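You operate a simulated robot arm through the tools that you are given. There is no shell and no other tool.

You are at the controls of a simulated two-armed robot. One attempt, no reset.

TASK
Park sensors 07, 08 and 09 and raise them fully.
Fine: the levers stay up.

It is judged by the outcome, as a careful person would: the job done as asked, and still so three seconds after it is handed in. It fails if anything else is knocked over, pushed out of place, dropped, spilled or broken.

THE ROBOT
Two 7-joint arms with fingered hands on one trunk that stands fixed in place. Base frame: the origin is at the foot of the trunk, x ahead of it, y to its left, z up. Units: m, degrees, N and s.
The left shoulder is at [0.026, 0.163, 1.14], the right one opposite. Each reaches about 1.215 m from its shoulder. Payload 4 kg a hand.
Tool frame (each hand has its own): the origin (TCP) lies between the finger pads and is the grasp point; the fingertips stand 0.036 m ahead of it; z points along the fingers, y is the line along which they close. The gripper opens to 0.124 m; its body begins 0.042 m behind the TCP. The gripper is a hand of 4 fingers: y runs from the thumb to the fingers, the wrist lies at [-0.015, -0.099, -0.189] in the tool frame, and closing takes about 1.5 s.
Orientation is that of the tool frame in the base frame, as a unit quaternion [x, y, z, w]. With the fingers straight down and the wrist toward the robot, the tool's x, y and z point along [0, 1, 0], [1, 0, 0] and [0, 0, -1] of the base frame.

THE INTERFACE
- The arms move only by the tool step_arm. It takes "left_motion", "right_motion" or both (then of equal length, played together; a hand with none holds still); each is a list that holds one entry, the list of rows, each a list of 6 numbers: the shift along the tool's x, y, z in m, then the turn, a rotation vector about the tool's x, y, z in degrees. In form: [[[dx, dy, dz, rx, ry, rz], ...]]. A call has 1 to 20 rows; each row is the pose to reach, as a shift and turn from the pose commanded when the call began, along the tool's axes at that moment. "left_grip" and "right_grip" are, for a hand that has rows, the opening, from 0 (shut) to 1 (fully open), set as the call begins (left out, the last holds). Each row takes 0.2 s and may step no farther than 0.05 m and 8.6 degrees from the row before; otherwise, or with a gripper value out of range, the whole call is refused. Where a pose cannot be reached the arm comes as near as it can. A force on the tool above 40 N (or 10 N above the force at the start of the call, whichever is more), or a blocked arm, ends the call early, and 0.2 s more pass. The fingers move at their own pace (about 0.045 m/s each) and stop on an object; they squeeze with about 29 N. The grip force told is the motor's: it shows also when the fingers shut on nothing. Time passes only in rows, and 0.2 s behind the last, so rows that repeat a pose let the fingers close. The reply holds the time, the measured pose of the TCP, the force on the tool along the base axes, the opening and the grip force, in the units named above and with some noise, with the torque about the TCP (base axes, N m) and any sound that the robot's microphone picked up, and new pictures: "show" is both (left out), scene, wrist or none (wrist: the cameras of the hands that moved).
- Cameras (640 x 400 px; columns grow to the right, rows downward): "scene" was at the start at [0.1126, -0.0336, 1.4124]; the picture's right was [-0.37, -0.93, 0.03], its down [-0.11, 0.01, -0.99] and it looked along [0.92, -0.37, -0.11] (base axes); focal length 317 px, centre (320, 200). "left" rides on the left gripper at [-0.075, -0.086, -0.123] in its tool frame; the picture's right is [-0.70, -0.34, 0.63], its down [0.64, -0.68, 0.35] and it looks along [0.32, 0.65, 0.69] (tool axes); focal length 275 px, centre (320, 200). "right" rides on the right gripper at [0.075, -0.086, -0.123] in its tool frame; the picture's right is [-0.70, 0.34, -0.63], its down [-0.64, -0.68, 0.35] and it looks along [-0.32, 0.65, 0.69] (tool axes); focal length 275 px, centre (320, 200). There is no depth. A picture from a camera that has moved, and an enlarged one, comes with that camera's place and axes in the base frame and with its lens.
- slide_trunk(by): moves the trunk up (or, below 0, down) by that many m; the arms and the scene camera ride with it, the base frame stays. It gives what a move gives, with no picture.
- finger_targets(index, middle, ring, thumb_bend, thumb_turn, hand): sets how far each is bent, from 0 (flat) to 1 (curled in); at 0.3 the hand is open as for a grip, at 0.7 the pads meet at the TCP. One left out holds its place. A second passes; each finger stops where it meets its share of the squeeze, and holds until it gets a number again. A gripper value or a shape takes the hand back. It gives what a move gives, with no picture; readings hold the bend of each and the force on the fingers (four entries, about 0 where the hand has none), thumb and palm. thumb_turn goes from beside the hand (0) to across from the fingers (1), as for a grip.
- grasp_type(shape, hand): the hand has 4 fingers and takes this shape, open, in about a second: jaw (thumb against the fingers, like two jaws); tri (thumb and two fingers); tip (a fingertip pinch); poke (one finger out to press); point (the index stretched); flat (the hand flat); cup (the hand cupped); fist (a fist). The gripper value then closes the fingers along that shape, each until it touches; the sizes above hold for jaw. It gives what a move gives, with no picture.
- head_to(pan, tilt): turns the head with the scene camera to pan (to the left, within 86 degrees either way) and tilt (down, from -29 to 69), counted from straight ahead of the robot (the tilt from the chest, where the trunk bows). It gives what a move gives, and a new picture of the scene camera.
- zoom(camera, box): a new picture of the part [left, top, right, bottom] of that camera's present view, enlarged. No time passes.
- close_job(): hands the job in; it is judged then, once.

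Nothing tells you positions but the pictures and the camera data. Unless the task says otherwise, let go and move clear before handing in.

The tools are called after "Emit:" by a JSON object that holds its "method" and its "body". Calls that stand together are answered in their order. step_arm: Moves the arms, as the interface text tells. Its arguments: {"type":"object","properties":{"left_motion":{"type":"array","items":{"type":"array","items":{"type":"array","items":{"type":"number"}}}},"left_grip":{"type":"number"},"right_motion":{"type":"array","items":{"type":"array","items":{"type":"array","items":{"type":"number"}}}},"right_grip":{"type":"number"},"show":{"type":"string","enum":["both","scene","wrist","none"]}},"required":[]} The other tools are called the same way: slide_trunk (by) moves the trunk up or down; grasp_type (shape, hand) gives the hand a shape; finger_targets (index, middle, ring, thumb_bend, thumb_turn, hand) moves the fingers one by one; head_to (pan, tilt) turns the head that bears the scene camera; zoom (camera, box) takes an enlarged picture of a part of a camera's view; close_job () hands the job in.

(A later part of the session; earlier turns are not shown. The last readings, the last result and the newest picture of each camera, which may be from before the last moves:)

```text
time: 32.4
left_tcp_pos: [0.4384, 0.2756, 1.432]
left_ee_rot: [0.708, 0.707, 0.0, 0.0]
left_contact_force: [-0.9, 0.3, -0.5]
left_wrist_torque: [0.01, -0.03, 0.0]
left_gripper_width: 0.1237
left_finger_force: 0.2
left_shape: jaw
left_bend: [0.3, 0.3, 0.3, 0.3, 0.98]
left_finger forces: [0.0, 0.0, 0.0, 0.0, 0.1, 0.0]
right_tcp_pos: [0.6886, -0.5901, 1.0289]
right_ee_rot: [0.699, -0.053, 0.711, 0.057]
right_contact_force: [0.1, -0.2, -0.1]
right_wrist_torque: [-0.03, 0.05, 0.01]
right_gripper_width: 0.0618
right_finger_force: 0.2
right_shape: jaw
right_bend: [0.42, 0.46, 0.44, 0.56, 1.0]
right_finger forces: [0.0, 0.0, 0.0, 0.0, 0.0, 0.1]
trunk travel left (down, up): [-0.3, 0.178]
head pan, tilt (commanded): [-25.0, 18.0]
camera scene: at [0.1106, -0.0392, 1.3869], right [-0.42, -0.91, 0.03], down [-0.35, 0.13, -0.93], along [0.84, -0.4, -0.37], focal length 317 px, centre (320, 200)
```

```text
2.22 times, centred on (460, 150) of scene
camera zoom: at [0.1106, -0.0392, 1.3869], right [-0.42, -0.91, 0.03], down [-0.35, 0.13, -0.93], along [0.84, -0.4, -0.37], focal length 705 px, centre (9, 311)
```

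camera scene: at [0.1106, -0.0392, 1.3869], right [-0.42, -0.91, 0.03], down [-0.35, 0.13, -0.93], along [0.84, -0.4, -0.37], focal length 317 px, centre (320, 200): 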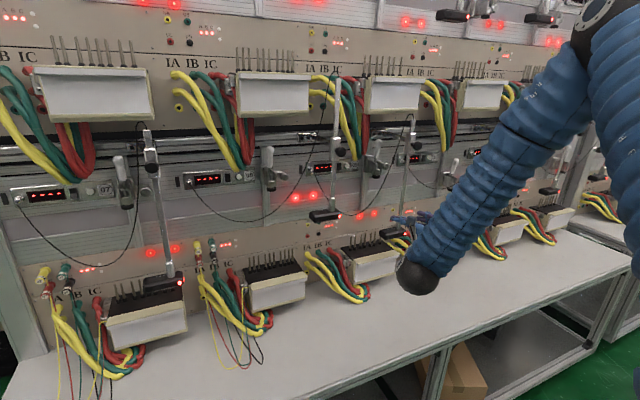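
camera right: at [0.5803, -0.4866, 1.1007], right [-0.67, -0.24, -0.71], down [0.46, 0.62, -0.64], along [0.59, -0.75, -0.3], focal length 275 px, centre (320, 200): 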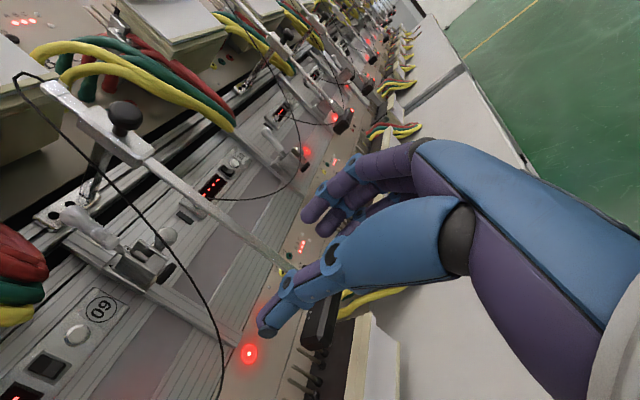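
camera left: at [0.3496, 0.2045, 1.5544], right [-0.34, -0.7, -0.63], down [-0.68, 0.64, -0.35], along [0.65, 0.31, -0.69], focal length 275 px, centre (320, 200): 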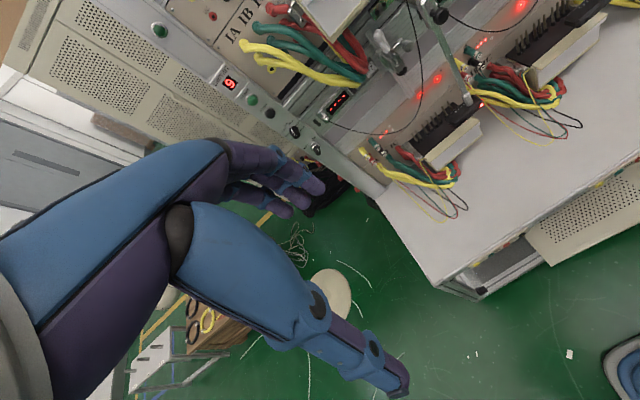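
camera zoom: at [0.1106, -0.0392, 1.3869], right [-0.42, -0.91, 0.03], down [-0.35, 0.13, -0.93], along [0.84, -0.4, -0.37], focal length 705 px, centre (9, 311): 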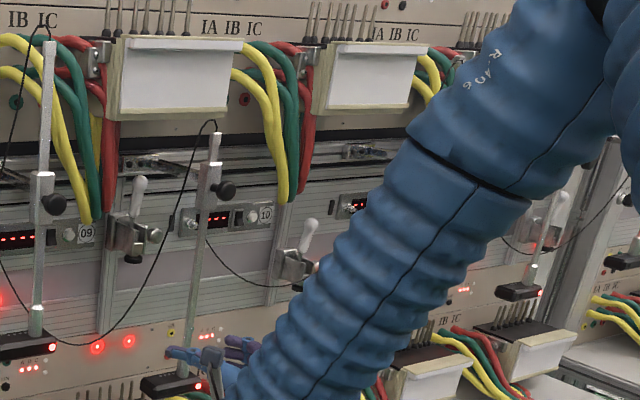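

08 is parked and raised. For 09 the arm could not hold a straight-forward hand this far right; it drifted to about 9° of yaw. I'll yaw the hand further right, to about 30°, and move to a standoff along that line.

Emit:
{"method": "step_arm", "body": {"right_motion": [[[-0.011, 0.0035, 0.01, -5.2, 0, 0], [-0.022, 0.007, 0.02, -10.5, 0, 0], [-0.033, 0.0105, 0.031, -15.7, 0, 0], [-0.044, 0.014, 0.0418, -21, 0, 0], [-0.044, 0.014, 0.0418, -21, 0, 0]]], "right_grip": 0.5, "show": "both"}}

Emit:
{"method": "zoom", "body": {"camera": "scene", "box": [360, 60, 520, 300]}}

```text
time: 33.6
left_tcp_pos: [0.4363, 0.2759, 1.4316]
left_ee_rot: [0.708, 0.707, 0.0, 0.0]
left_contact_force: [0.2, 0.4, -0.4]
left_wrist_torque: [0.01, -0.03, 0.03]
left_gripper_width: 0.1238
left_finger_force: 0.1
left_shape: jaw
left_bend: [0.3, 0.3, 0.3, 0.3, 0.98]
left_finger forces: [0.0, 0.1, 0.0, 0.0, 0.0, 0.1]
right_tcp_pos: [0.7315, -0.6093, 0.9866]
right_ee_rot: [0.676, -0.183, 0.689, 0.184]
right_contact_force: [0.2, 0.2, 1.1]
right_wrist_torque: [-0.01, -0.01, -0.01]
right_gripper_width: 0.0621
right_finger_force: 0.1
right_shape: jaw
right_bend: [0.42, 0.46, 0.44, 0.56, 1.0]
right_finger forces: [0.0, 0.0, 0.0, 0.0, 0.0, 0.0]
trunk travel left (down, up): [-0.3, 0.178]
head pan, tilt (commanded): [-25.0, 18.0]
camera scene: at [0.1099, -0.0392, 1.387], right [-0.42, -0.91, 0.03], down [-0.35, 0.13, -0.93], along [0.84, -0.4, -0.37], focal length 317 px, centre (320, 200)
camera right: at [0.6679, -0.4727, 1.0591], right [-0.7, 0.02, -0.71], down [0.65, 0.41, -0.64], along [0.28, -0.91, -0.3], focal length 275 px, centre (320, 200)
```

scene: 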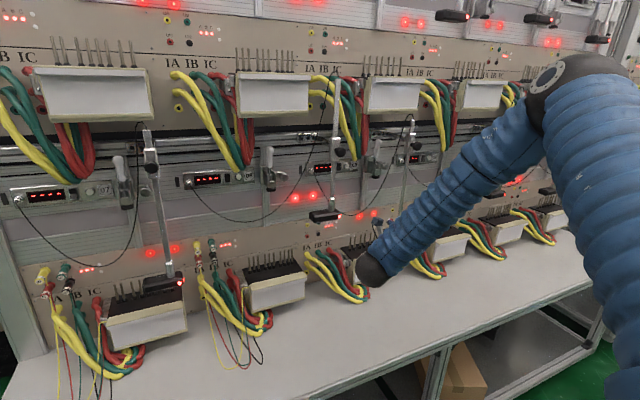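
right: 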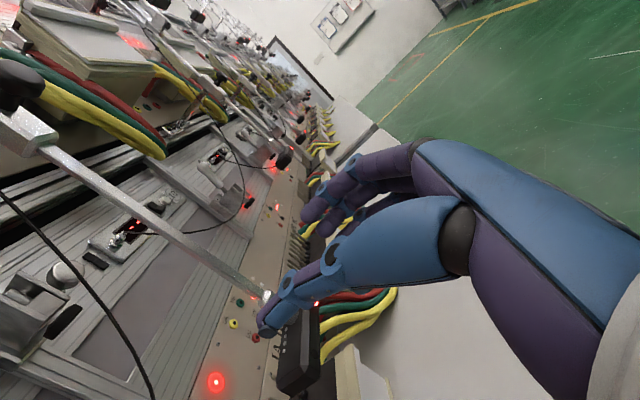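

```text
1.67 times, centred on (440, 180) of scene
camera zoom: at [0.1099, -0.0392, 1.387], right [-0.42, -0.91, 0.03], down [-0.35, 0.13, -0.93], along [0.84, -0.4, -0.37], focal length 529 px, centre (120, 233)
```

zoom: 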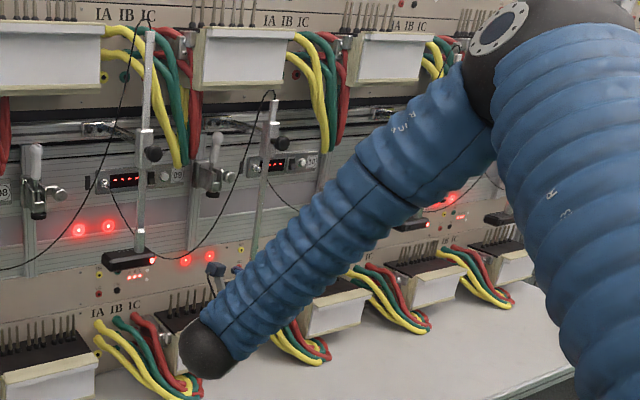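

The 30° yawed pose is reachable. The rod sits about 0.134 m ahead and about 6 mm toward the finger side, so I'll correct for that and advance partway.

Emit:
{"method": "step_arm", "body": {"right_motion": [[[0, 0.003, 0.027, 0, 0, 0], [0, 0.006, 0.054, 0, 0, 0], [0, 0.006, 0.08, 0, 0, 0], [0, 0.006, 0.08, 0, 0, 0]]], "show": "wrist"}}

Emit:
{"method": "zoom", "body": {"camera": "right", "box": [160, 120, 420, 320]}}

```text
time: 34.6
left_tcp_pos: [0.4381, 0.2754, 1.4319]
left_ee_rot: [0.708, 0.706, 0.0, 0.0]
left_contact_force: [-0.2, 0.2, 0.9]
left_wrist_torque: [0.0, 0.04, 0.0]
left_gripper_width: 0.1237
left_finger_force: 0.0
left_shape: jaw
left_bend: [0.3, 0.3, 0.3, 0.3, 0.98]
left_finger forces: [0.1, 0.0, 0.0, 0.0, 0.0, 0.0]
right_tcp_pos: [0.7986, -0.6558, 0.9844]
right_ee_rot: [0.677, -0.182, 0.689, 0.183]
right_contact_force: [0.3, -0.5, 0.8]
right_wrist_torque: [-0.01, -0.02, -0.01]
right_gripper_width: 0.0622
right_finger_force: 0.1
right_shape: jaw
right_bend: [0.42, 0.46, 0.44, 0.56, 1.0]
right_finger forces: [0.0, 0.0, 0.0, 0.0, 0.1, 0.0]
trunk travel left (down, up): [-0.3, 0.178]
head pan, tilt (commanded): [-25.0, 18.0]
camera right: at [0.7344, -0.5196, 1.0573], right [-0.7, 0.02, -0.71], down [0.65, 0.41, -0.64], along [0.28, -0.91, -0.3], focal length 275 px, centre (320, 200)
```

right: 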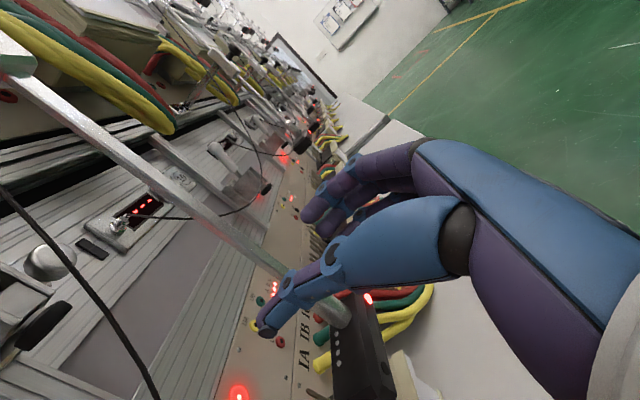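

```text
2.00 times, centred on (290, 220) of right
camera zoom: at [0.7344, -0.5196, 1.0573], right [-0.7, 0.02, -0.71], down [0.65, 0.41, -0.64], along [0.28, -0.91, -0.3], focal length 551 px, centre (380, 160)
```

zoom: 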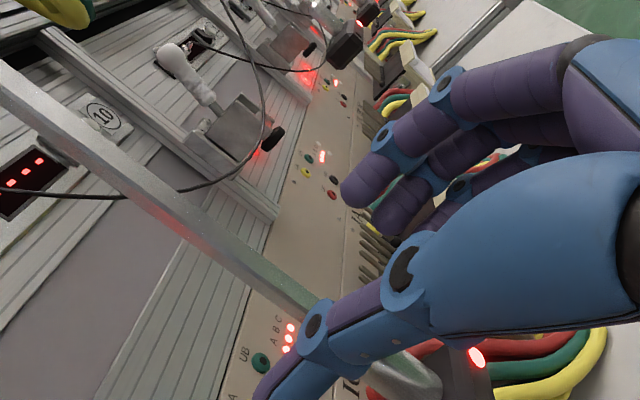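

The rod crosses the hand's centre line about 0.05 m ahead. I'll advance 0.042 m and close the grip.

Emit:
{"method": "step_arm", "body": {"right_motion": [[[0, 0, 0.021, 0, 0, 0], [0, 0, 0.042, 0, 0, 0], [0, 0, 0.042, 0, 0, 0]]], "show": "wrist"}}

Emit:
{"method": "zoom", "body": {"camera": "right", "box": [160, 120, 420, 320]}}

```text
time: 35.4
left_tcp_pos: [0.4383, 0.2761, 1.4323]
left_ee_rot: [0.707, 0.707, 0.0, 0.0]
left_contact_force: [-1.1, -0.2, 0.0]
left_wrist_torque: [0.0, 0.02, 0.02]
left_gripper_width: 0.1239
left_finger_force: 0.1
left_shape: jaw
left_bend: [0.3, 0.3, 0.3, 0.3, 0.98]
left_finger forces: [0.0, 0.0, 0.0, 0.1, 0.0, 0.0]
right_tcp_pos: [0.8355, -0.6749, 0.988]
right_ee_rot: [0.677, -0.181, 0.69, 0.184]
right_contact_force: [-0.4, -0.7, 0.3]
right_wrist_torque: [-0.01, -0.02, 0.01]
right_gripper_width: 0.0619
right_finger_force: 0.1
right_shape: jaw
right_bend: [0.42, 0.46, 0.44, 0.56, 1.0]
right_finger forces: [0.0, 0.0, 0.1, 0.0, 0.1, 0.0]
trunk travel left (down, up): [-0.3, 0.178]
head pan, tilt (commanded): [-25.0, 18.0]
camera right: at [0.7713, -0.539, 1.0609], right [-0.7, 0.02, -0.71], down [0.65, 0.41, -0.64], along [0.28, -0.91, -0.3], focal length 275 px, centre (320, 200)
```

right: 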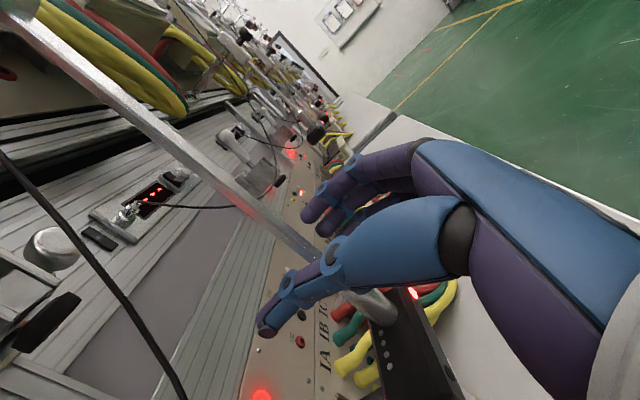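

```text
2.00 times, centred on (290, 220) of right
camera zoom: at [0.7713, -0.539, 1.0609], right [-0.7, 0.02, -0.71], down [0.65, 0.41, -0.64], along [0.28, -0.91, -0.3], focal length 551 px, centre (380, 160)
```

zoom: 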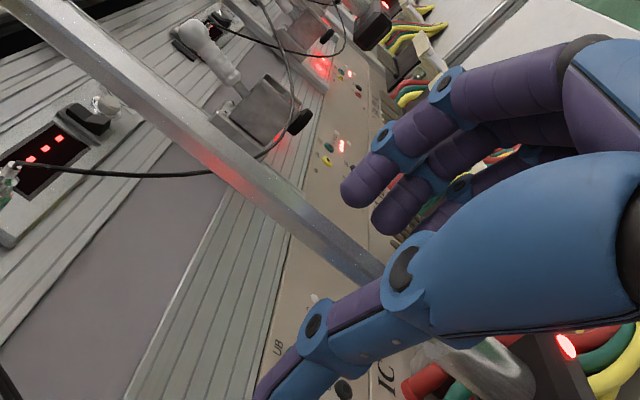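

The rod is centred between the thumb and fingers, so I'll close.

Emit:
{"method": "step_arm", "body": {"right_motion": [[[0, 0, 0, 0, 0, 0], [0, 0, 0, 0, 0, 0], [0, 0, 0, 0, 0, 0], [0, 0, 0, 0, 0, 0], [0, 0, 0, 0, 0, 0], [0, 0, 0, 0, 0, 0], [0, 0, 0, 0, 0, 0], [0, 0, 0, 0, 0, 0]]], "right_grip": 0, "show": "wrist"}}

Emit:
{"method": "zoom", "body": {"camera": "right", "box": [160, 120, 420, 320]}}

Emit:
{"method": "zoom", "body": {"camera": "scene", "box": [330, 60, 490, 240]}}

```text
time: 37.2
left_tcp_pos: [0.4392, 0.2762, 1.4313]
left_ee_rot: [0.707, 0.707, 0.0, -0.001]
left_contact_force: [-0.2, 0.5, 0.2]
left_wrist_torque: [-0.01, 0.01, -0.01]
left_gripper_width: 0.124
left_finger_force: 0.1
left_shape: jaw
left_bend: [0.3, 0.3, 0.3, 0.3, 0.98]
left_finger forces: [0.0, 0.1, 0.0, 0.1, 0.0, 0.0]
right_tcp_pos: [0.836, -0.6761, 0.9885]
right_ee_rot: [0.676, -0.182, 0.69, 0.184]
right_contact_force: [12.2, 4.0, -1.4]
right_wrist_torque: [-0.04, -0.02, 0.09]
right_gripper_width: 0.0036
right_finger_force: 29.0
right_shape: jaw
right_bend: [0.7, 0.7, 0.7, 0.64, 1.0]
right_finger forces: [17.5, 0.0, 3.4, 0.0, 24.4, 0.1]
trunk travel left (down, up): [-0.3, 0.178]
head pan, tilt (commanded): [-25.0, 18.0]
camera right: at [0.7724, -0.5382, 1.0605], right [-0.7, 0.02, -0.71], down [0.65, 0.41, -0.64], along [0.28, -0.91, -0.3], focal length 275 px, centre (320, 200)
```

right: 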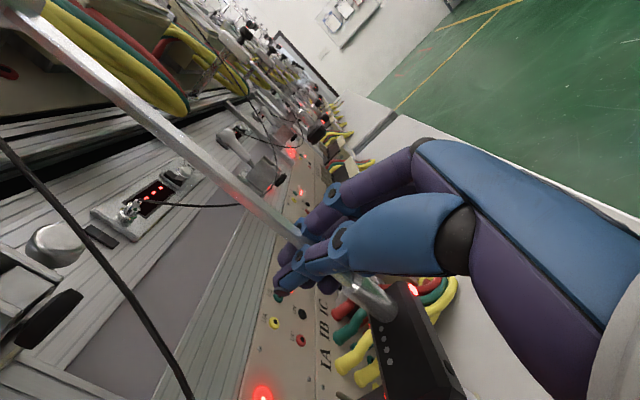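

```text
2.00 times, centred on (290, 220) of right
camera zoom: at [0.7724, -0.5382, 1.0605], right [-0.7, 0.02, -0.71], down [0.65, 0.41, -0.64], along [0.28, -0.91, -0.3], focal length 551 px, centre (380, 160)
```

zoom: 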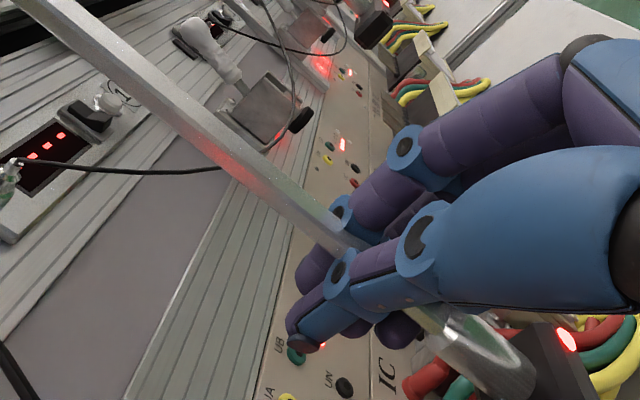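

```text
2.22 times, centred on (410, 150) of scene
camera zoom: at [0.1119, -0.0389, 1.3868], right [-0.42, -0.91, 0.03], down [-0.35, 0.13, -0.93], along [0.84, -0.4, -0.38], focal length 705 px, centre (120, 311)
```

zoom: 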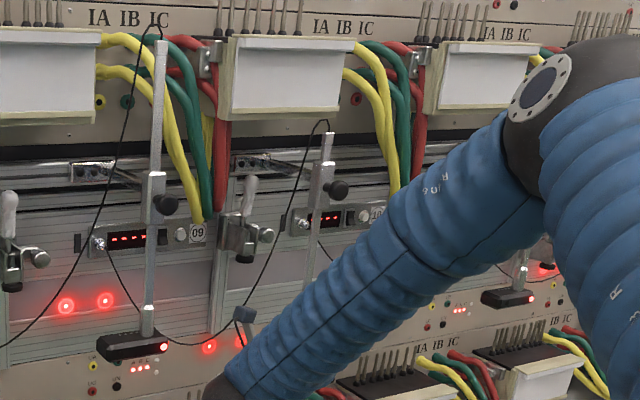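

The grip on 09 is good: index 17 N, thumb 24 N. I'll lift it 0.02 m, then slide it right in the base frame while watching the reach.

Emit:
{"method": "step_arm", "body": {"right_motion": [[[0.01, 0, 0, 0, 0, 0], [0.02, 0, 0, 0, 0, 0], [0.02, 0.013, 0.0075, 0, 0, 0], [0.02, 0.026, 0.015, 0, 0, 0], [0.02, 0.039, 0.0225, 0, 0, 0], [0.02, 0.052, 0.03, 0, 0, 0], [0.02, 0.052, 0.03, 0, 0, 0]]], "show": "wrist"}}

Emit:
{"method": "zoom", "body": {"camera": "scene", "box": [330, 60, 490, 240]}}

```text
time: 38.8
left_tcp_pos: [0.4405, 0.2769, 1.4315]
left_ee_rot: [0.708, 0.707, -0.002, 0.001]
left_contact_force: [0.3, -0.3, 0.9]
left_wrist_torque: [0.0, 0.01, -0.01]
left_gripper_width: 0.1235
left_finger_force: 0.1
left_shape: jaw
left_bend: [0.3, 0.3, 0.3, 0.3, 0.98]
left_finger forces: [0.0, 0.1, 0.1, 0.0, 0.0, 0.0]
right_tcp_pos: [0.8367, -0.7355, 1.0067]
right_ee_rot: [0.676, -0.181, 0.69, 0.184]
right_contact_force: [16.4, 1.2, 3.5]
right_wrist_torque: [-0.06, 0.0, 0.12]
right_gripper_width: 0.0035
right_finger_force: 29.1
right_shape: jaw
right_bend: [0.7, 0.7, 0.7, 0.64, 1.0]
right_finger forces: [19.2, 0.0, 4.5, 0.1, 23.0, 0.0]
trunk travel left (down, up): [-0.3, 0.178]
head pan, tilt (commanded): [-25.0, 18.0]
camera right: at [0.7722, -0.5994, 1.0784], right [-0.7, 0.02, -0.71], down [0.65, 0.41, -0.64], along [0.28, -0.91, -0.3], focal length 275 px, centre (320, 200)
```

right: 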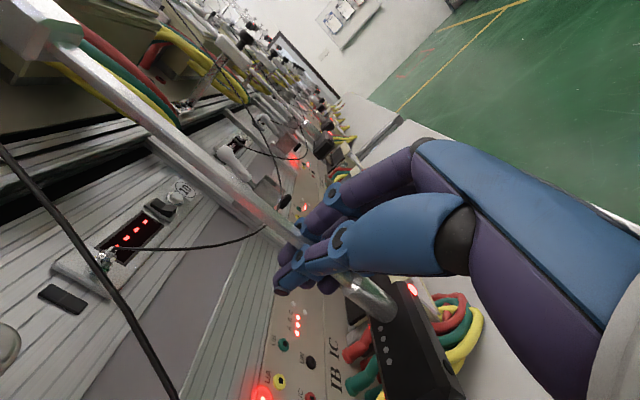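

```text
2.22 times, centred on (410, 150) of scene
camera zoom: at [0.1123, -0.0389, 1.3868], right [-0.42, -0.91, 0.03], down [-0.35, 0.13, -0.93], along [0.83, -0.4, -0.38], focal length 705 px, centre (120, 311)
```

zoom: 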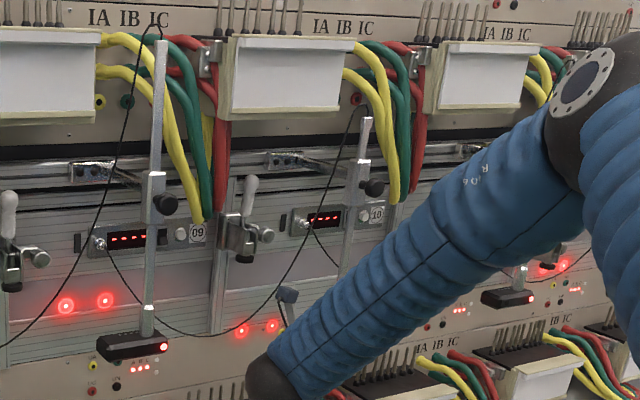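

09 is sliding well. I'll continue to the stop in small steps.

Emit:
{"method": "step_arm", "body": {"right_motion": [[[0, 0.0087, 0.005, 0, 0, 0], [0, 0.0173, 0.01, 0, 0, 0], [0, 0.026, 0.015, 0, 0, 0], [0, 0.03, 0.0175, 0, 0, 0], [0, 0.0346, 0.02, 0, 0, 0], [0, 0.039, 0.0225, 0, 0, 0], [0, 0.0433, 0.025, 0, 0, 0], [0, 0.0433, 0.025, 0, 0, 0]]], "show": "wrist"}}

Emit:
{"method": "zoom", "body": {"camera": "scene", "box": [330, 60, 490, 240]}}

```text
time: 40.6
left_tcp_pos: [0.4375, 0.28, 1.4305]
left_ee_rot: [0.707, 0.707, -0.002, 0.001]
left_contact_force: [-0.9, -0.3, 0.3]
left_wrist_torque: [-0.03, 0.03, -0.01]
left_gripper_width: 0.1236
left_finger_force: 0.0
left_shape: jaw
left_bend: [0.3, 0.3, 0.3, 0.3, 0.98]
left_finger forces: [0.0, 0.1, 0.1, 0.1, 0.1, 0.0]
right_tcp_pos: [0.837, -0.7804, 1.0103]
right_ee_rot: [0.676, -0.181, 0.69, 0.184]
right_contact_force: [-1.1, 35.2, -5.4]
right_wrist_torque: [-0.01, 0.03, 0.23]
right_gripper_width: 0.0062
right_finger_force: 29.3
right_shape: jaw
right_bend: [0.7, 0.7, 0.7, 0.63, 1.0]
right_finger forces: [12.5, 0.0, 1.3, 0.2, 43.3, 0.0]
trunk travel left (down, up): [-0.3, 0.178]
head pan, tilt (commanded): [-25.0, 18.0]
camera right: at [0.7726, -0.6437, 1.0822], right [-0.71, 0.02, -0.71], down [0.65, 0.41, -0.64], along [0.28, -0.91, -0.3], focal length 275 px, centre (320, 200)
```

right: 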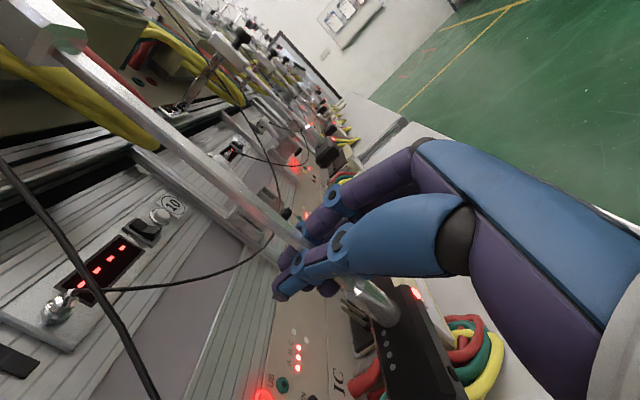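

```text
2.22 times, centred on (410, 150) of scene
camera zoom: at [0.111, -0.0361, 1.3869], right [-0.42, -0.91, 0.03], down [-0.35, 0.13, -0.93], along [0.84, -0.4, -0.37], focal length 705 px, centre (120, 311)
```

zoom: 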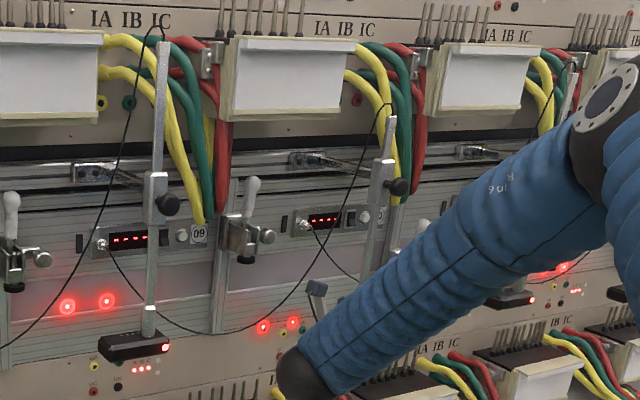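

The 35 N lateral reaction shows 09 is at its park stop, at the expected location. Now I'll raise it.

Emit:
{"method": "step_arm", "body": {"right_motion": [[[0, -0.003, -0.0015, 0, 0, 0], [0.013, -0.003, -0.0015, 0, 0, 0], [0.026, -0.003, -0.0015, 0, 0, 0], [0.039, -0.003, -0.0015, 0, 0, 0], [0.052, -0.003, -0.0015, 0, 0, 0], [0.065, -0.003, -0.0015, 0, 0, 0], [0.078, -0.003, -0.0015, 0, 0, 0], [0.078, -0.003, -0.0015, 0, 0, 0]]], "show": "wrist"}}

Emit:
{"method": "zoom", "body": {"camera": "scene", "box": [330, 40, 490, 220]}}

```text
time: 42.4
left_tcp_pos: [0.4392, 0.2789, 1.4311]
left_ee_rot: [0.708, 0.706, 0.0, 0.0]
left_contact_force: [-0.6, -0.3, -0.2]
left_wrist_torque: [-0.02, -0.01, 0.0]
left_gripper_width: 0.1238
left_finger_force: 0.1
left_shape: jaw
left_bend: [0.3, 0.3, 0.3, 0.3, 0.98]
left_finger forces: [0.0, 0.0, 0.0, 0.1, 0.1, 0.0]
right_tcp_pos: [0.8365, -0.779, 1.0863]
right_ee_rot: [0.677, -0.181, 0.689, 0.185]
right_contact_force: [4.1, 16.3, -2.2]
right_wrist_torque: [-0.03, -0.01, 0.17]
right_gripper_width: 0.0053
right_finger_force: 28.9
right_shape: jaw
right_bend: [0.7, 0.7, 0.7, 0.63, 1.0]
right_finger forces: [16.1, 0.0, 2.3, 0.1, 32.0, 0.1]
trunk travel left (down, up): [-0.3, 0.178]
head pan, tilt (commanded): [-25.0, 18.0]
camera right: at [0.7728, -0.6424, 1.1588], right [-0.7, 0.02, -0.71], down [0.65, 0.41, -0.64], along [0.28, -0.91, -0.3], focal length 275 px, centre (320, 200)
```

right: 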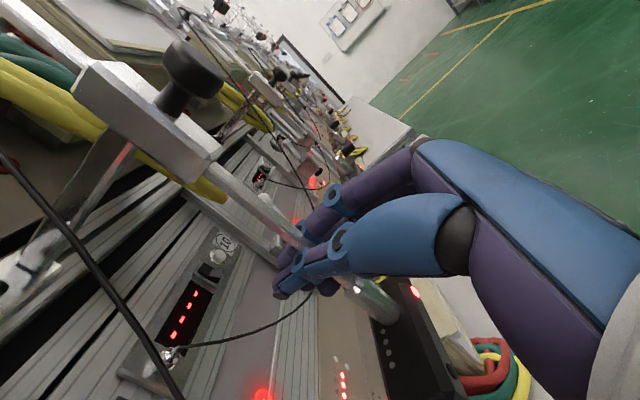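

```text
2.22 times, centred on (410, 130) of scene
camera zoom: at [0.1113, -0.0377, 1.3869], right [-0.42, -0.91, 0.03], down [-0.35, 0.13, -0.93], along [0.84, -0.4, -0.37], focal length 705 px, centre (120, 356)
```

zoom: 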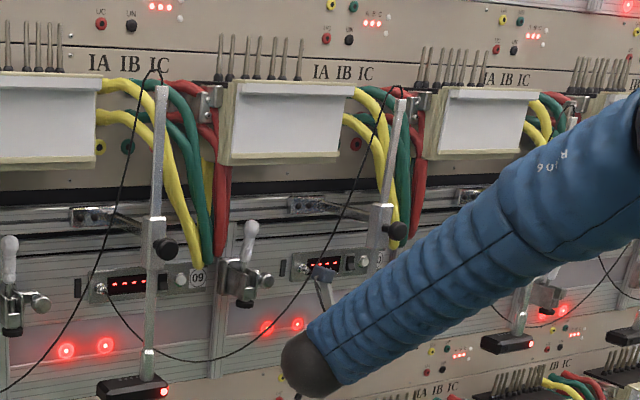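

09 has lifted about 0.098 m so far. I'll continue in small steps to the upper stop.

Emit:
{"method": "step_arm", "body": {"right_motion": [[[0.008, 0, 0, 0, 0, 0], [0.016, 0, 0, 0, 0, 0], [0.022, 0, 0, 0, 0, 0], [0.028, 0, 0, 0, 0, 0], [0.034, 0, 0, 0, 0, 0], [0.034, 0, 0, 0, 0, 0]]], "show": "wrist"}}

Emit:
{"method": "zoom", "body": {"camera": "scene", "box": [330, 40, 490, 220]}}

Emit:
{"method": "zoom", "body": {"camera": "right", "box": [160, 120, 420, 320]}}

```text
time: 43.2
left_tcp_pos: [0.4411, 0.2755, 1.4307]
left_ee_rot: [0.708, 0.707, -0.001, 0.0]
left_contact_force: [-0.7, -0.6, -0.6]
left_wrist_torque: [0.03, -0.01, 0.02]
left_gripper_width: 0.1241
left_finger_force: 0.0
left_shape: jaw
left_bend: [0.3, 0.3, 0.3, 0.3, 0.98]
left_finger forces: [0.0, 0.0, 0.0, 0.0, 0.0, 0.0]
right_tcp_pos: [0.8366, -0.7774, 1.0998]
right_ee_rot: [0.681, -0.183, 0.686, 0.181]
right_contact_force: [10.5, 10.8, -18.9]
right_wrist_torque: [0.18, 0.12, 0.15]
right_gripper_width: 0.0045
right_finger_force: 29.5
right_shape: jaw
right_bend: [0.7, 0.7, 0.7, 0.63, 1.0]
right_finger forces: [18.2, 0.0, 3.0, 0.1, 30.0, 0.0]
trunk travel left (down, up): [-0.3, 0.178]
head pan, tilt (commanded): [-25.0, 18.0]
stopped in row 4 (right hand): the force on the tool passed its limit at 41 N (the readings are from after the stop); the commanded pose is now the measured one
camera right: at [0.7731, -0.6428, 1.173], right [-0.71, 0.02, -0.7], down [0.64, 0.42, -0.64], along [0.28, -0.91, -0.31], focal length 275 px, centre (320, 200)
```

right: 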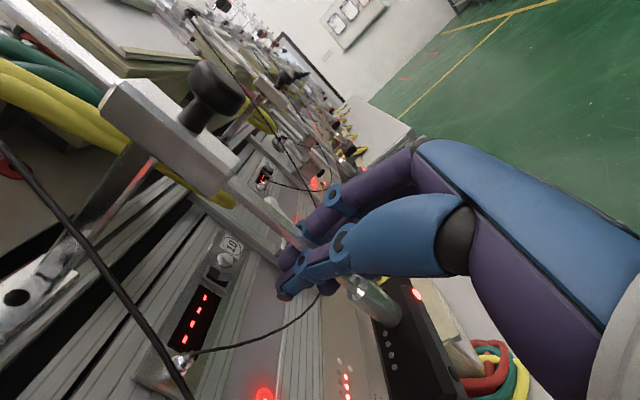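

```text
2.22 times, centred on (410, 130) of scene
camera zoom: at [0.1132, -0.0403, 1.3866], right [-0.42, -0.91, 0.03], down [-0.35, 0.13, -0.93], along [0.83, -0.4, -0.38], focal length 705 px, centre (120, 356)
```

zoom: 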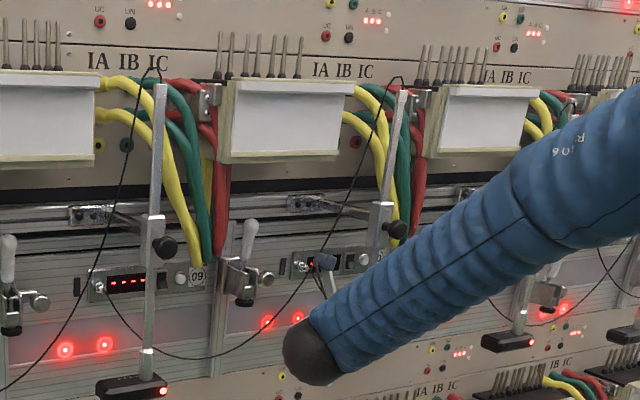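

```text
2.00 times, centred on (290, 220) of right
camera zoom: at [0.7731, -0.6428, 1.173], right [-0.71, 0.02, -0.7], down [0.64, 0.42, -0.64], along [0.28, -0.91, -0.31], focal length 551 px, centre (380, 160)
```

zoom: 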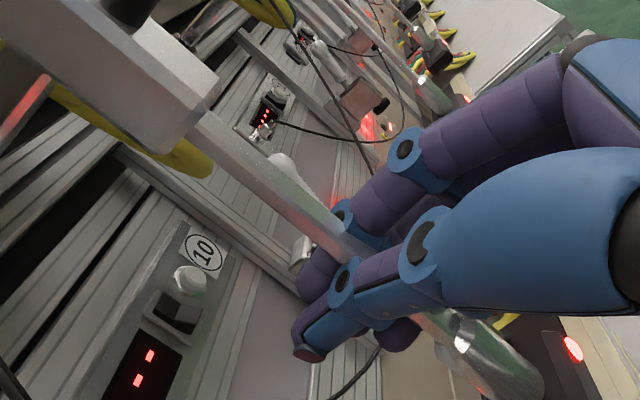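

The lift hit a hard stop at 41 N. The computed top of rod 09 is z ≈ 1.368, the same as rod 08's 1.370, so it is fully raised. I'll release and back out.

Emit:
{"method": "step_arm", "body": {"right_motion": [[[0, 0, 0, 0, 0, 0], [0, 0, 0, 0, 0, 0], [0, 0, 0, 0, 0, 0], [0, 0, 0, 0, 0, 0], [0, 0, 0, 0, 0, 0], [0, 0, 0, 0, 0, 0], [-0.01, 0, 0, 0, 0, 0], [-0.02, 0, 0, 0, 0, 0], [-0.02, 0, -0.03, 0, 0, 0], [-0.02, 0, -0.07, 0, 0, 0], [-0.02, 0, -0.11, 0, 0, 0], [-0.02, 0, -0.15, 0, 0, 0], [-0.02, 0, -0.15, 0, 0, 0]]], "right_grip": 0.5, "show": "both"}}

Emit:
{"method": "zoom", "body": {"camera": "scene", "box": [330, 40, 490, 220]}}

```text
time: 46.0
left_tcp_pos: [0.4382, 0.2769, 1.4313]
left_ee_rot: [0.708, 0.707, 0.0, -0.001]
left_contact_force: [-0.5, 1.3, -1.1]
left_wrist_torque: [-0.01, -0.01, 0.0]
left_gripper_width: 0.1237
left_finger_force: 0.1
left_shape: jaw
left_bend: [0.3, 0.3, 0.3, 0.3, 0.98]
left_finger forces: [0.0, 0.1, 0.1, 0.0, 0.0, 0.0]
right_tcp_pos: [0.7028, -0.7035, 1.0818]
right_ee_rot: [0.679, -0.183, 0.687, 0.183]
right_contact_force: [-0.3, 0.4, -0.4]
right_wrist_torque: [0.0, 0.0, 0.01]
right_gripper_width: 0.0616
right_finger_force: 0.0
right_shape: jaw
right_bend: [0.42, 0.46, 0.44, 0.56, 1.0]
right_finger forces: [0.0, 0.1, 0.0, 0.1, 0.0, 0.1]
trunk travel left (down, up): [-0.3, 0.178]
head pan, tilt (commanded): [-25.0, 18.0]
camera scene: at [0.1118, -0.0392, 1.3867], right [-0.42, -0.91, 0.03], down [-0.35, 0.13, -0.93], along [0.84, -0.4, -0.38], focal length 317 px, centre (320, 200)
camera right: at [0.639, -0.5671, 1.1555], right [-0.71, 0.02, -0.7], down [0.65, 0.42, -0.64], along [0.28, -0.91, -0.31], focal length 275 px, centre (320, 200)
```

scene: 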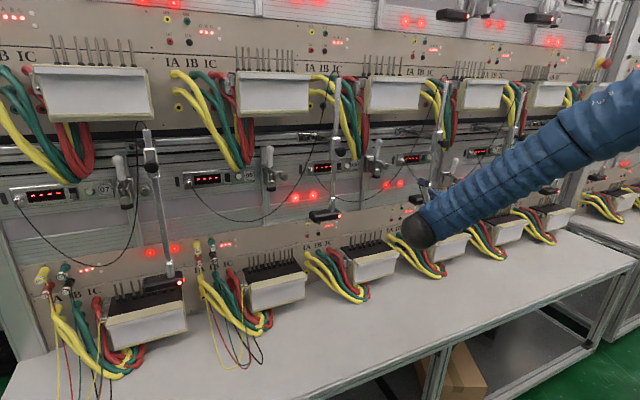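
right: 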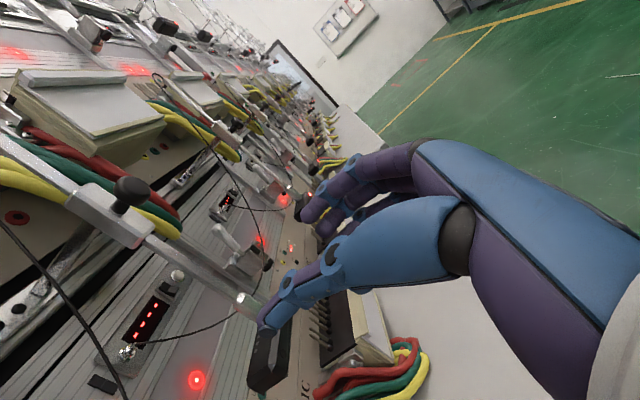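

```text
2.22 times, centred on (410, 130) of scene
camera zoom: at [0.1118, -0.0392, 1.3867], right [-0.42, -0.91, 0.03], down [-0.35, 0.13, -0.93], along [0.84, -0.4, -0.38], focal length 705 px, centre (120, 356)
```

zoom: 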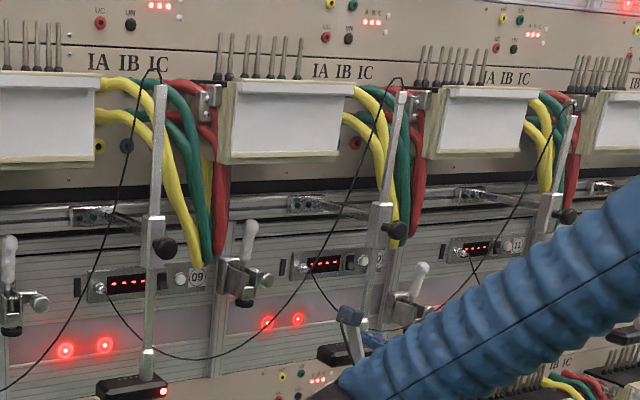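

09 stays parked and raised. Next I'll swing the right hand back left, yawing from −30° to about +15°, to a standoff in front of sensor 07.

Emit:
{"method": "step_arm", "body": {"right_motion": [[[-0.0054, -0.0278, -0.0261, 2.5, 0, 0], [-0.0108, -0.0557, -0.0519, 5, 0, 0], [-0.0161, -0.0838, -0.0773, 7.5, 0, 0], [-0.0215, -0.1124, -0.102, 10, 0, 0], [-0.0269, -0.1414, -0.1259, 12.5, 0, 0], [-0.0323, -0.171, -0.1487, 15, 0, 0], [-0.0376, -0.2013, -0.1705, 17.5, 0, 0], [-0.043, -0.2323, -0.1909, 20, 0, 0], [-0.0484, -0.264, -0.2102, 22.5, 0, 0], [-0.0538, -0.2965, -0.228, 25, 0, 0], [-0.0592, -0.3298, -0.2447, 27.5, 0, 0], [-0.0645, -0.3637, -0.26, 30, 0, 0], [-0.0699, -0.3983, -0.2742, 32.5, 0, 0], [-0.0753, -0.4335, -0.2874, 35, 0, 0], [-0.0807, -0.4692, -0.2998, 37.5, 0, 0], [-0.086, -0.5052, -0.3115, 40, 0, 0], [-0.0914, -0.5415, -0.3227, 42.5, 0, 0], [-0.0968, -0.578, -0.3338, 45, 0, 0], [-0.0968, -0.578, -0.3338, 45, 0, 0]]], "right_grip": 0.5, "show": "both"}}

Emit:
{"method": "head_to", "body": {"pan": 0, "tilt": 18}}

```text
time: 50.0
left_tcp_pos: [0.4399, 0.2777, 1.4315]
left_ee_rot: [0.707, 0.707, -0.001, 0.0]
left_contact_force: [1.5, 0.0, 0.4]
left_wrist_torque: [0.04, -0.02, -0.01]
left_gripper_width: 0.1238
left_finger_force: 0.1
left_shape: jaw
left_bend: [0.3, 0.3, 0.3, 0.3, 0.98]
left_finger forces: [0.0, 0.0, 0.1, 0.0, 0.0, 0.0]
right_tcp_pos: [0.6607, -0.1447, 1.087]
right_ee_rot: [0.707, 0.086, 0.695, -0.093]
right_contact_force: [0.0, -0.4, -0.3]
right_wrist_torque: [0.03, -0.02, -0.02]
right_gripper_width: 0.0618
right_finger_force: 0.0
right_shape: jaw
right_bend: [0.42, 0.46, 0.44, 0.56, 1.0]
right_finger forces: [0.0, 0.0, 0.1, 0.1, 0.1, 0.0]
right hand out of reach, approached as far as the arm can: row 12, 13, 14, 15, 16, 17, 18, 19
trunk travel left (down, up): [-0.3, 0.178]
head pan, tilt (commanded): [-25.0, 18.0]
camera scene: at [0.1112, -0.0392, 1.3868], right [-0.42, -0.91, 0.03], down [-0.35, 0.13, -0.93], along [0.84, -0.4, -0.38], focal length 317 px, centre (320, 200)
camera right: at [0.5219, -0.0936, 1.1629], right [-0.54, -0.48, -0.69], down [0.15, 0.75, -0.64], along [0.83, -0.45, -0.33], focal length 275 px, centre (320, 200)
```

scene: 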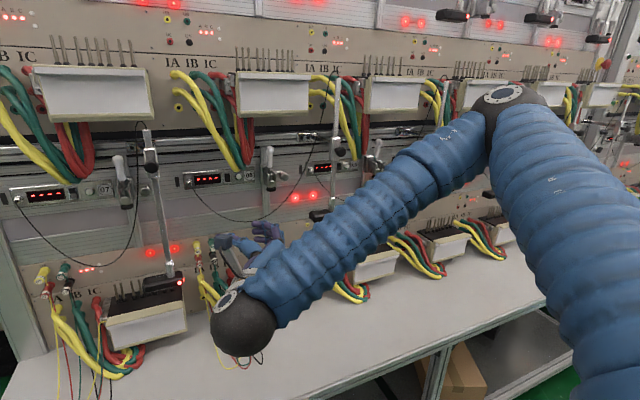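
right: 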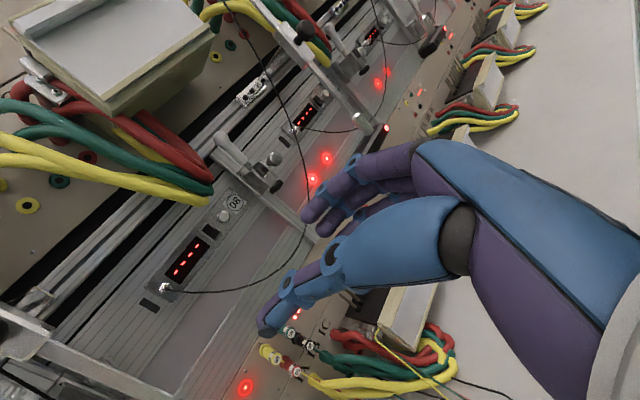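

```text
time: 50.9
left_tcp_pos: [0.4401, 0.2763, 1.4317]
left_ee_rot: [0.708, 0.707, 0.0, 0.0]
left_contact_force: [0.3, -0.4, -1.4]
left_wrist_torque: [0.0, 0.01, 0.02]
left_gripper_width: 0.1236
left_finger_force: 0.1
left_shape: jaw
left_bend: [0.3, 0.3, 0.3, 0.3, 0.98]
left_finger forces: [0.1, 0.1, 0.0, 0.1, 0.1, 0.0]
right_tcp_pos: [0.6596, -0.1444, 1.0855]
right_ee_rot: [0.708, 0.088, 0.695, -0.093]
right_contact_force: [-0.4, -0.4, 0.4]
right_wrist_torque: [0.04, 0.02, 0.0]
right_gripper_width: 0.062
right_finger_force: 0.0
right_shape: jaw
right_bend: [0.42, 0.46, 0.44, 0.56, 1.0]
right_finger forces: [0.0, 0.1, 0.1, 0.1, 0.0, 0.1]
trunk travel left (down, up): [-0.3, 0.178]
head pan, tilt (commanded): [0.0, 18.0]
camera scene: at [0.1197, 0.0002, 1.3862], right [0.0, -1.0, 0.0], down [-0.38, 0.0, -0.92], along [0.92, 0.0, -0.38], focal length 317 px, centre (320, 200)
```

scene: 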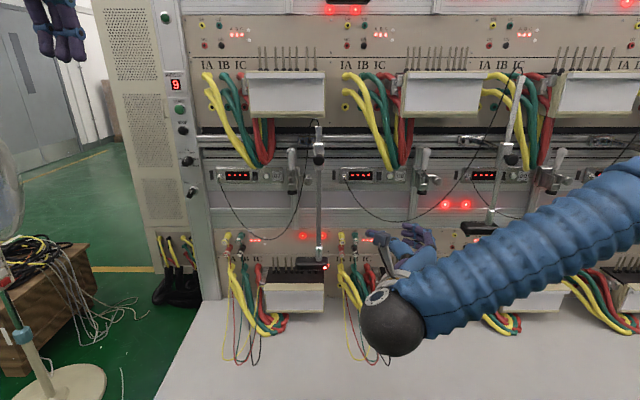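

The arm could not follow with that yaw this far inward. A hand yawed further left, about 45° with the wrist more in line with the forearm, should suit the rod at y ≈ 0, so I'll try that.

Emit:
{"method": "step_arm", "body": {"right_motion": [[[-0.005, 0, 0, 6, 0, 0], [-0.01, 0, 0, 12, 0, 0], [-0.02, 0, 0, 18, 0, 0], [-0.03, 0, 0, 24, 0, 0], [-0.04, 0, 0, 30.3, 0, 0], [-0.06, -0.006, 0.02, 30.3, 0, 0], [-0.08, -0.012, 0.04, 30.3, 0, 0], [-0.1, -0.018, 0.06, 30.3, 0, 0], [-0.1, -0.018, 0.06, 30.3, 0, 0]]], "right_grip": 0.5, "show": "both"}}

```text
time: 52.9
left_tcp_pos: [0.4373, 0.2763, 1.4318]
left_ee_rot: [0.707, 0.707, 0.0, -0.001]
left_contact_force: [0.2, -0.1, -0.2]
left_wrist_torque: [0.02, -0.04, -0.01]
left_gripper_width: 0.1236
left_finger_force: 0.1
left_shape: jaw
left_bend: [0.3, 0.3, 0.3, 0.3, 0.98]
left_finger forces: [0.0, 0.0, 0.1, 0.0, 0.0, 0.0]
right_tcp_pos: [0.6325, -0.0931, 1.1522]
right_ee_rot: [0.699, 0.217, 0.64, -0.233]
right_contact_force: [0.1, 0.7, 0.0]
right_wrist_torque: [0.01, 0.01, -0.01]
right_gripper_width: 0.0618
right_finger_force: 0.1
right_shape: jaw
right_bend: [0.42, 0.46, 0.44, 0.56, 1.0]
right_finger forces: [0.0, 0.0, 0.0, 0.0, 0.1, 0.0]
right hand out of reach, approached as far as the arm can: row 1, 2, 3, 4, 5, 6, 7, 8, 9
trunk travel left (down, up): [-0.3, 0.178]
head pan, tilt (commanded): [0.0, 18.0]
camera scene: at [0.1194, 0.0003, 1.3862], right [0.0, -1.0, 0.0], down [-0.38, 0.0, -0.92], along [0.92, 0.0, -0.38], focal length 317 px, centre (320, 200)
camera right: at [0.4904, -0.0978, 1.2393], right [-0.36, -0.65, -0.66], down [-0.19, 0.75, -0.63], along [0.91, -0.1, -0.4], focal length 275 px, centre (320, 200)
```

scene: 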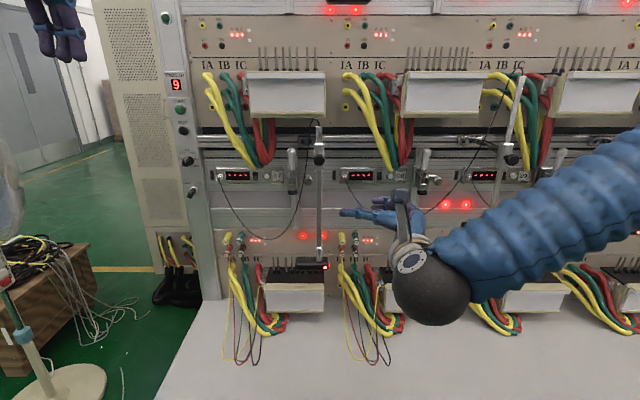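
right: 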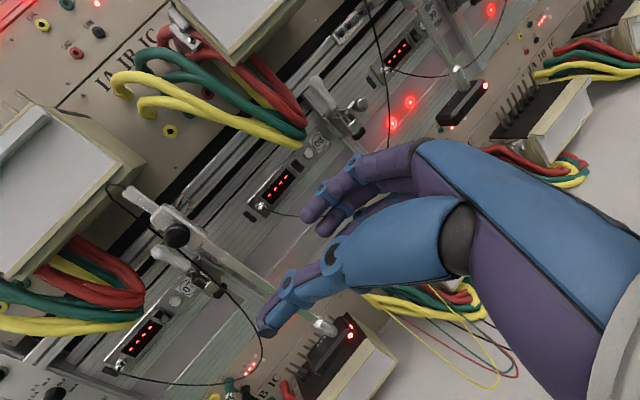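

The arm is stuck high: the hand reached z = 1.15 rather than 0.985 at this inward position. Lowering the trunk about 0.16 m should put the target at a comfortable height relative to the shoulder.

Emit:
{"method": "slide_trunk", "body": {"by": -0.16}}

Emit:
{"method": "head_to", "body": {"pan": 0, "tilt": 12}}

```text
time: 54.8
left_tcp_pos: [0.4378, 0.2766, 1.2731]
left_ee_rot: [0.707, 0.707, 0.0, 0.0]
left_contact_force: [0.9, -0.7, 0.0]
left_wrist_torque: [0.0, -0.01, -0.01]
left_gripper_width: 0.1235
left_finger_force: 0.1
left_shape: jaw
left_bend: [0.3, 0.3, 0.3, 0.3, 0.98]
left_finger forces: [0.0, 0.0, 0.0, 0.0, 0.1, 0.0]
right_tcp_pos: [0.6335, -0.0865, 0.9943]
right_ee_rot: [0.701, 0.215, 0.639, -0.234]
right_contact_force: [-0.1, -0.4, 0.0]
right_wrist_torque: [-0.01, -0.01, -0.01]
right_gripper_width: 0.0617
right_finger_force: 0.0
right_shape: jaw
right_bend: [0.42, 0.46, 0.44, 0.56, 1.0]
right_finger forces: [0.1, 0.0, 0.0, 0.0, 0.0, 0.0]
trunk travel left (down, up): [-0.14, 0.338]
head pan, tilt (commanded): [0.0, 18.0]
```

```text
time: 55.4
left_tcp_pos: [0.4389, 0.2758, 1.2718]
left_ee_rot: [0.708, 0.706, 0.0, 0.0]
left_contact_force: [0.3, 0.4, 0.5]
left_wrist_torque: [0.01, -0.01, -0.01]
left_gripper_width: 0.1237
left_finger_force: 0.1
left_shape: jaw
left_bend: [0.3, 0.3, 0.3, 0.3, 0.98]
left_finger forces: [0.0, 0.0, 0.0, 0.0, 0.1, 0.0]
right_tcp_pos: [0.6351, -0.0859, 0.9915]
right_ee_rot: [0.701, 0.216, 0.638, -0.234]
right_contact_force: [-0.4, 0.4, 0.2]
right_wrist_torque: [0.02, -0.02, -0.01]
right_gripper_width: 0.0618
right_finger_force: 0.2
right_shape: jaw
right_bend: [0.42, 0.46, 0.44, 0.56, 1.0]
right_finger forces: [0.0, 0.1, 0.1, 0.0, 0.1, 0.0]
trunk travel left (down, up): [-0.14, 0.338]
head pan, tilt (commanded): [0.0, 12.0]
camera scene: at [0.2071, 0.0003, 1.199], right [0.0, -1.0, 0.0], down [-0.46, 0.0, -0.89], along [0.89, 0.0, -0.46], focal length 317 px, centre (320, 200)
```

scene: 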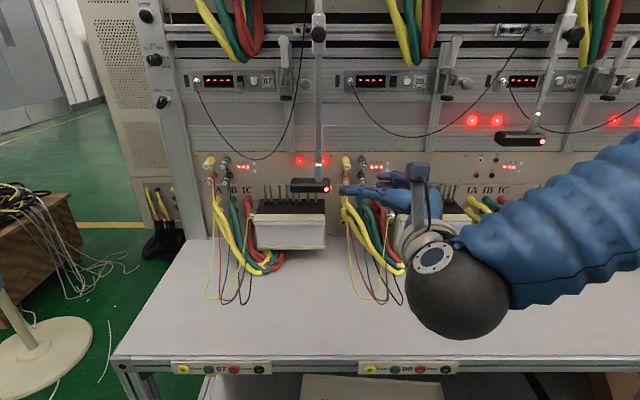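

The hand is now at z = 0.99 and the posture looks good. I'll correct the small pitch and move to a closer standoff, about 0.10 m from rod 07 along the 40° approach.

Emit:
{"method": "step_arm", "body": {"right_motion": [[[0.001, 0.012, 0.02, 0.5, 1, 0], [0.002, 0.024, 0.04, 1, 2, 0], [0.003, 0.036, 0.06, 1.5, 3, 0], [0.0045, 0.048, 0.085, 2, 4, 0], [0.0056, 0.0632, 0.1137, 2.7, 4.7, 0], [0.0056, 0.0632, 0.1137, 2.7, 4.7, 0]]], "right_grip": 0.5, "show": "both"}}

```text
time: 56.8
left_tcp_pos: [0.4378, 0.2771, 1.2713]
left_ee_rot: [0.708, 0.707, 0.0, 0.0]
left_contact_force: [-0.1, -0.5, -0.1]
left_wrist_torque: [0.01, 0.03, 0.02]
left_gripper_width: 0.1238
left_finger_force: 0.0
left_shape: jaw
left_bend: [0.3, 0.3, 0.3, 0.3, 0.98]
left_finger forces: [0.0, 0.1, 0.0, 0.0, 0.0, 0.1]
right_tcp_pos: [0.7003, -0.0851, 1.0136]
right_ee_rot: [0.683, 0.214, 0.652, -0.25]
right_contact_force: [0.9, 0.4, -0.3]
right_wrist_torque: [-0.05, -0.02, 0.02]
right_gripper_width: 0.0618
right_finger_force: 0.1
right_shape: jaw
right_bend: [0.42, 0.46, 0.44, 0.56, 1.0]
right_finger forces: [0.1, 0.1, 0.0, 0.1, 0.1, 0.0]
right hand out of reach, approached as far as the arm can: row 3, 4, 5, 6
trunk travel left (down, up): [-0.14, 0.338]
head pan, tilt (commanded): [0.0, 12.0]
camera scene: at [0.207, 0.0003, 1.1991], right [0.0, -1.0, 0.0], down [-0.46, 0.0, -0.89], along [0.89, 0.0, -0.46], focal length 317 px, centre (320, 200)
camera right: at [0.5557, -0.0969, 1.0952], right [-0.33, -0.64, -0.7], down [-0.19, 0.77, -0.61], along [0.93, -0.07, -0.37], focal length 275 px, centre (320, 200)
```

scene: 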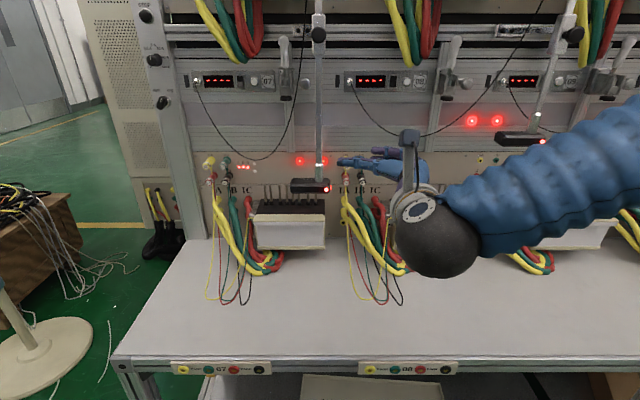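
right: 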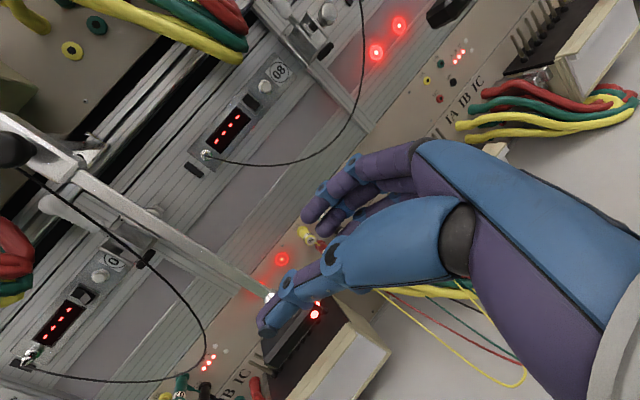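

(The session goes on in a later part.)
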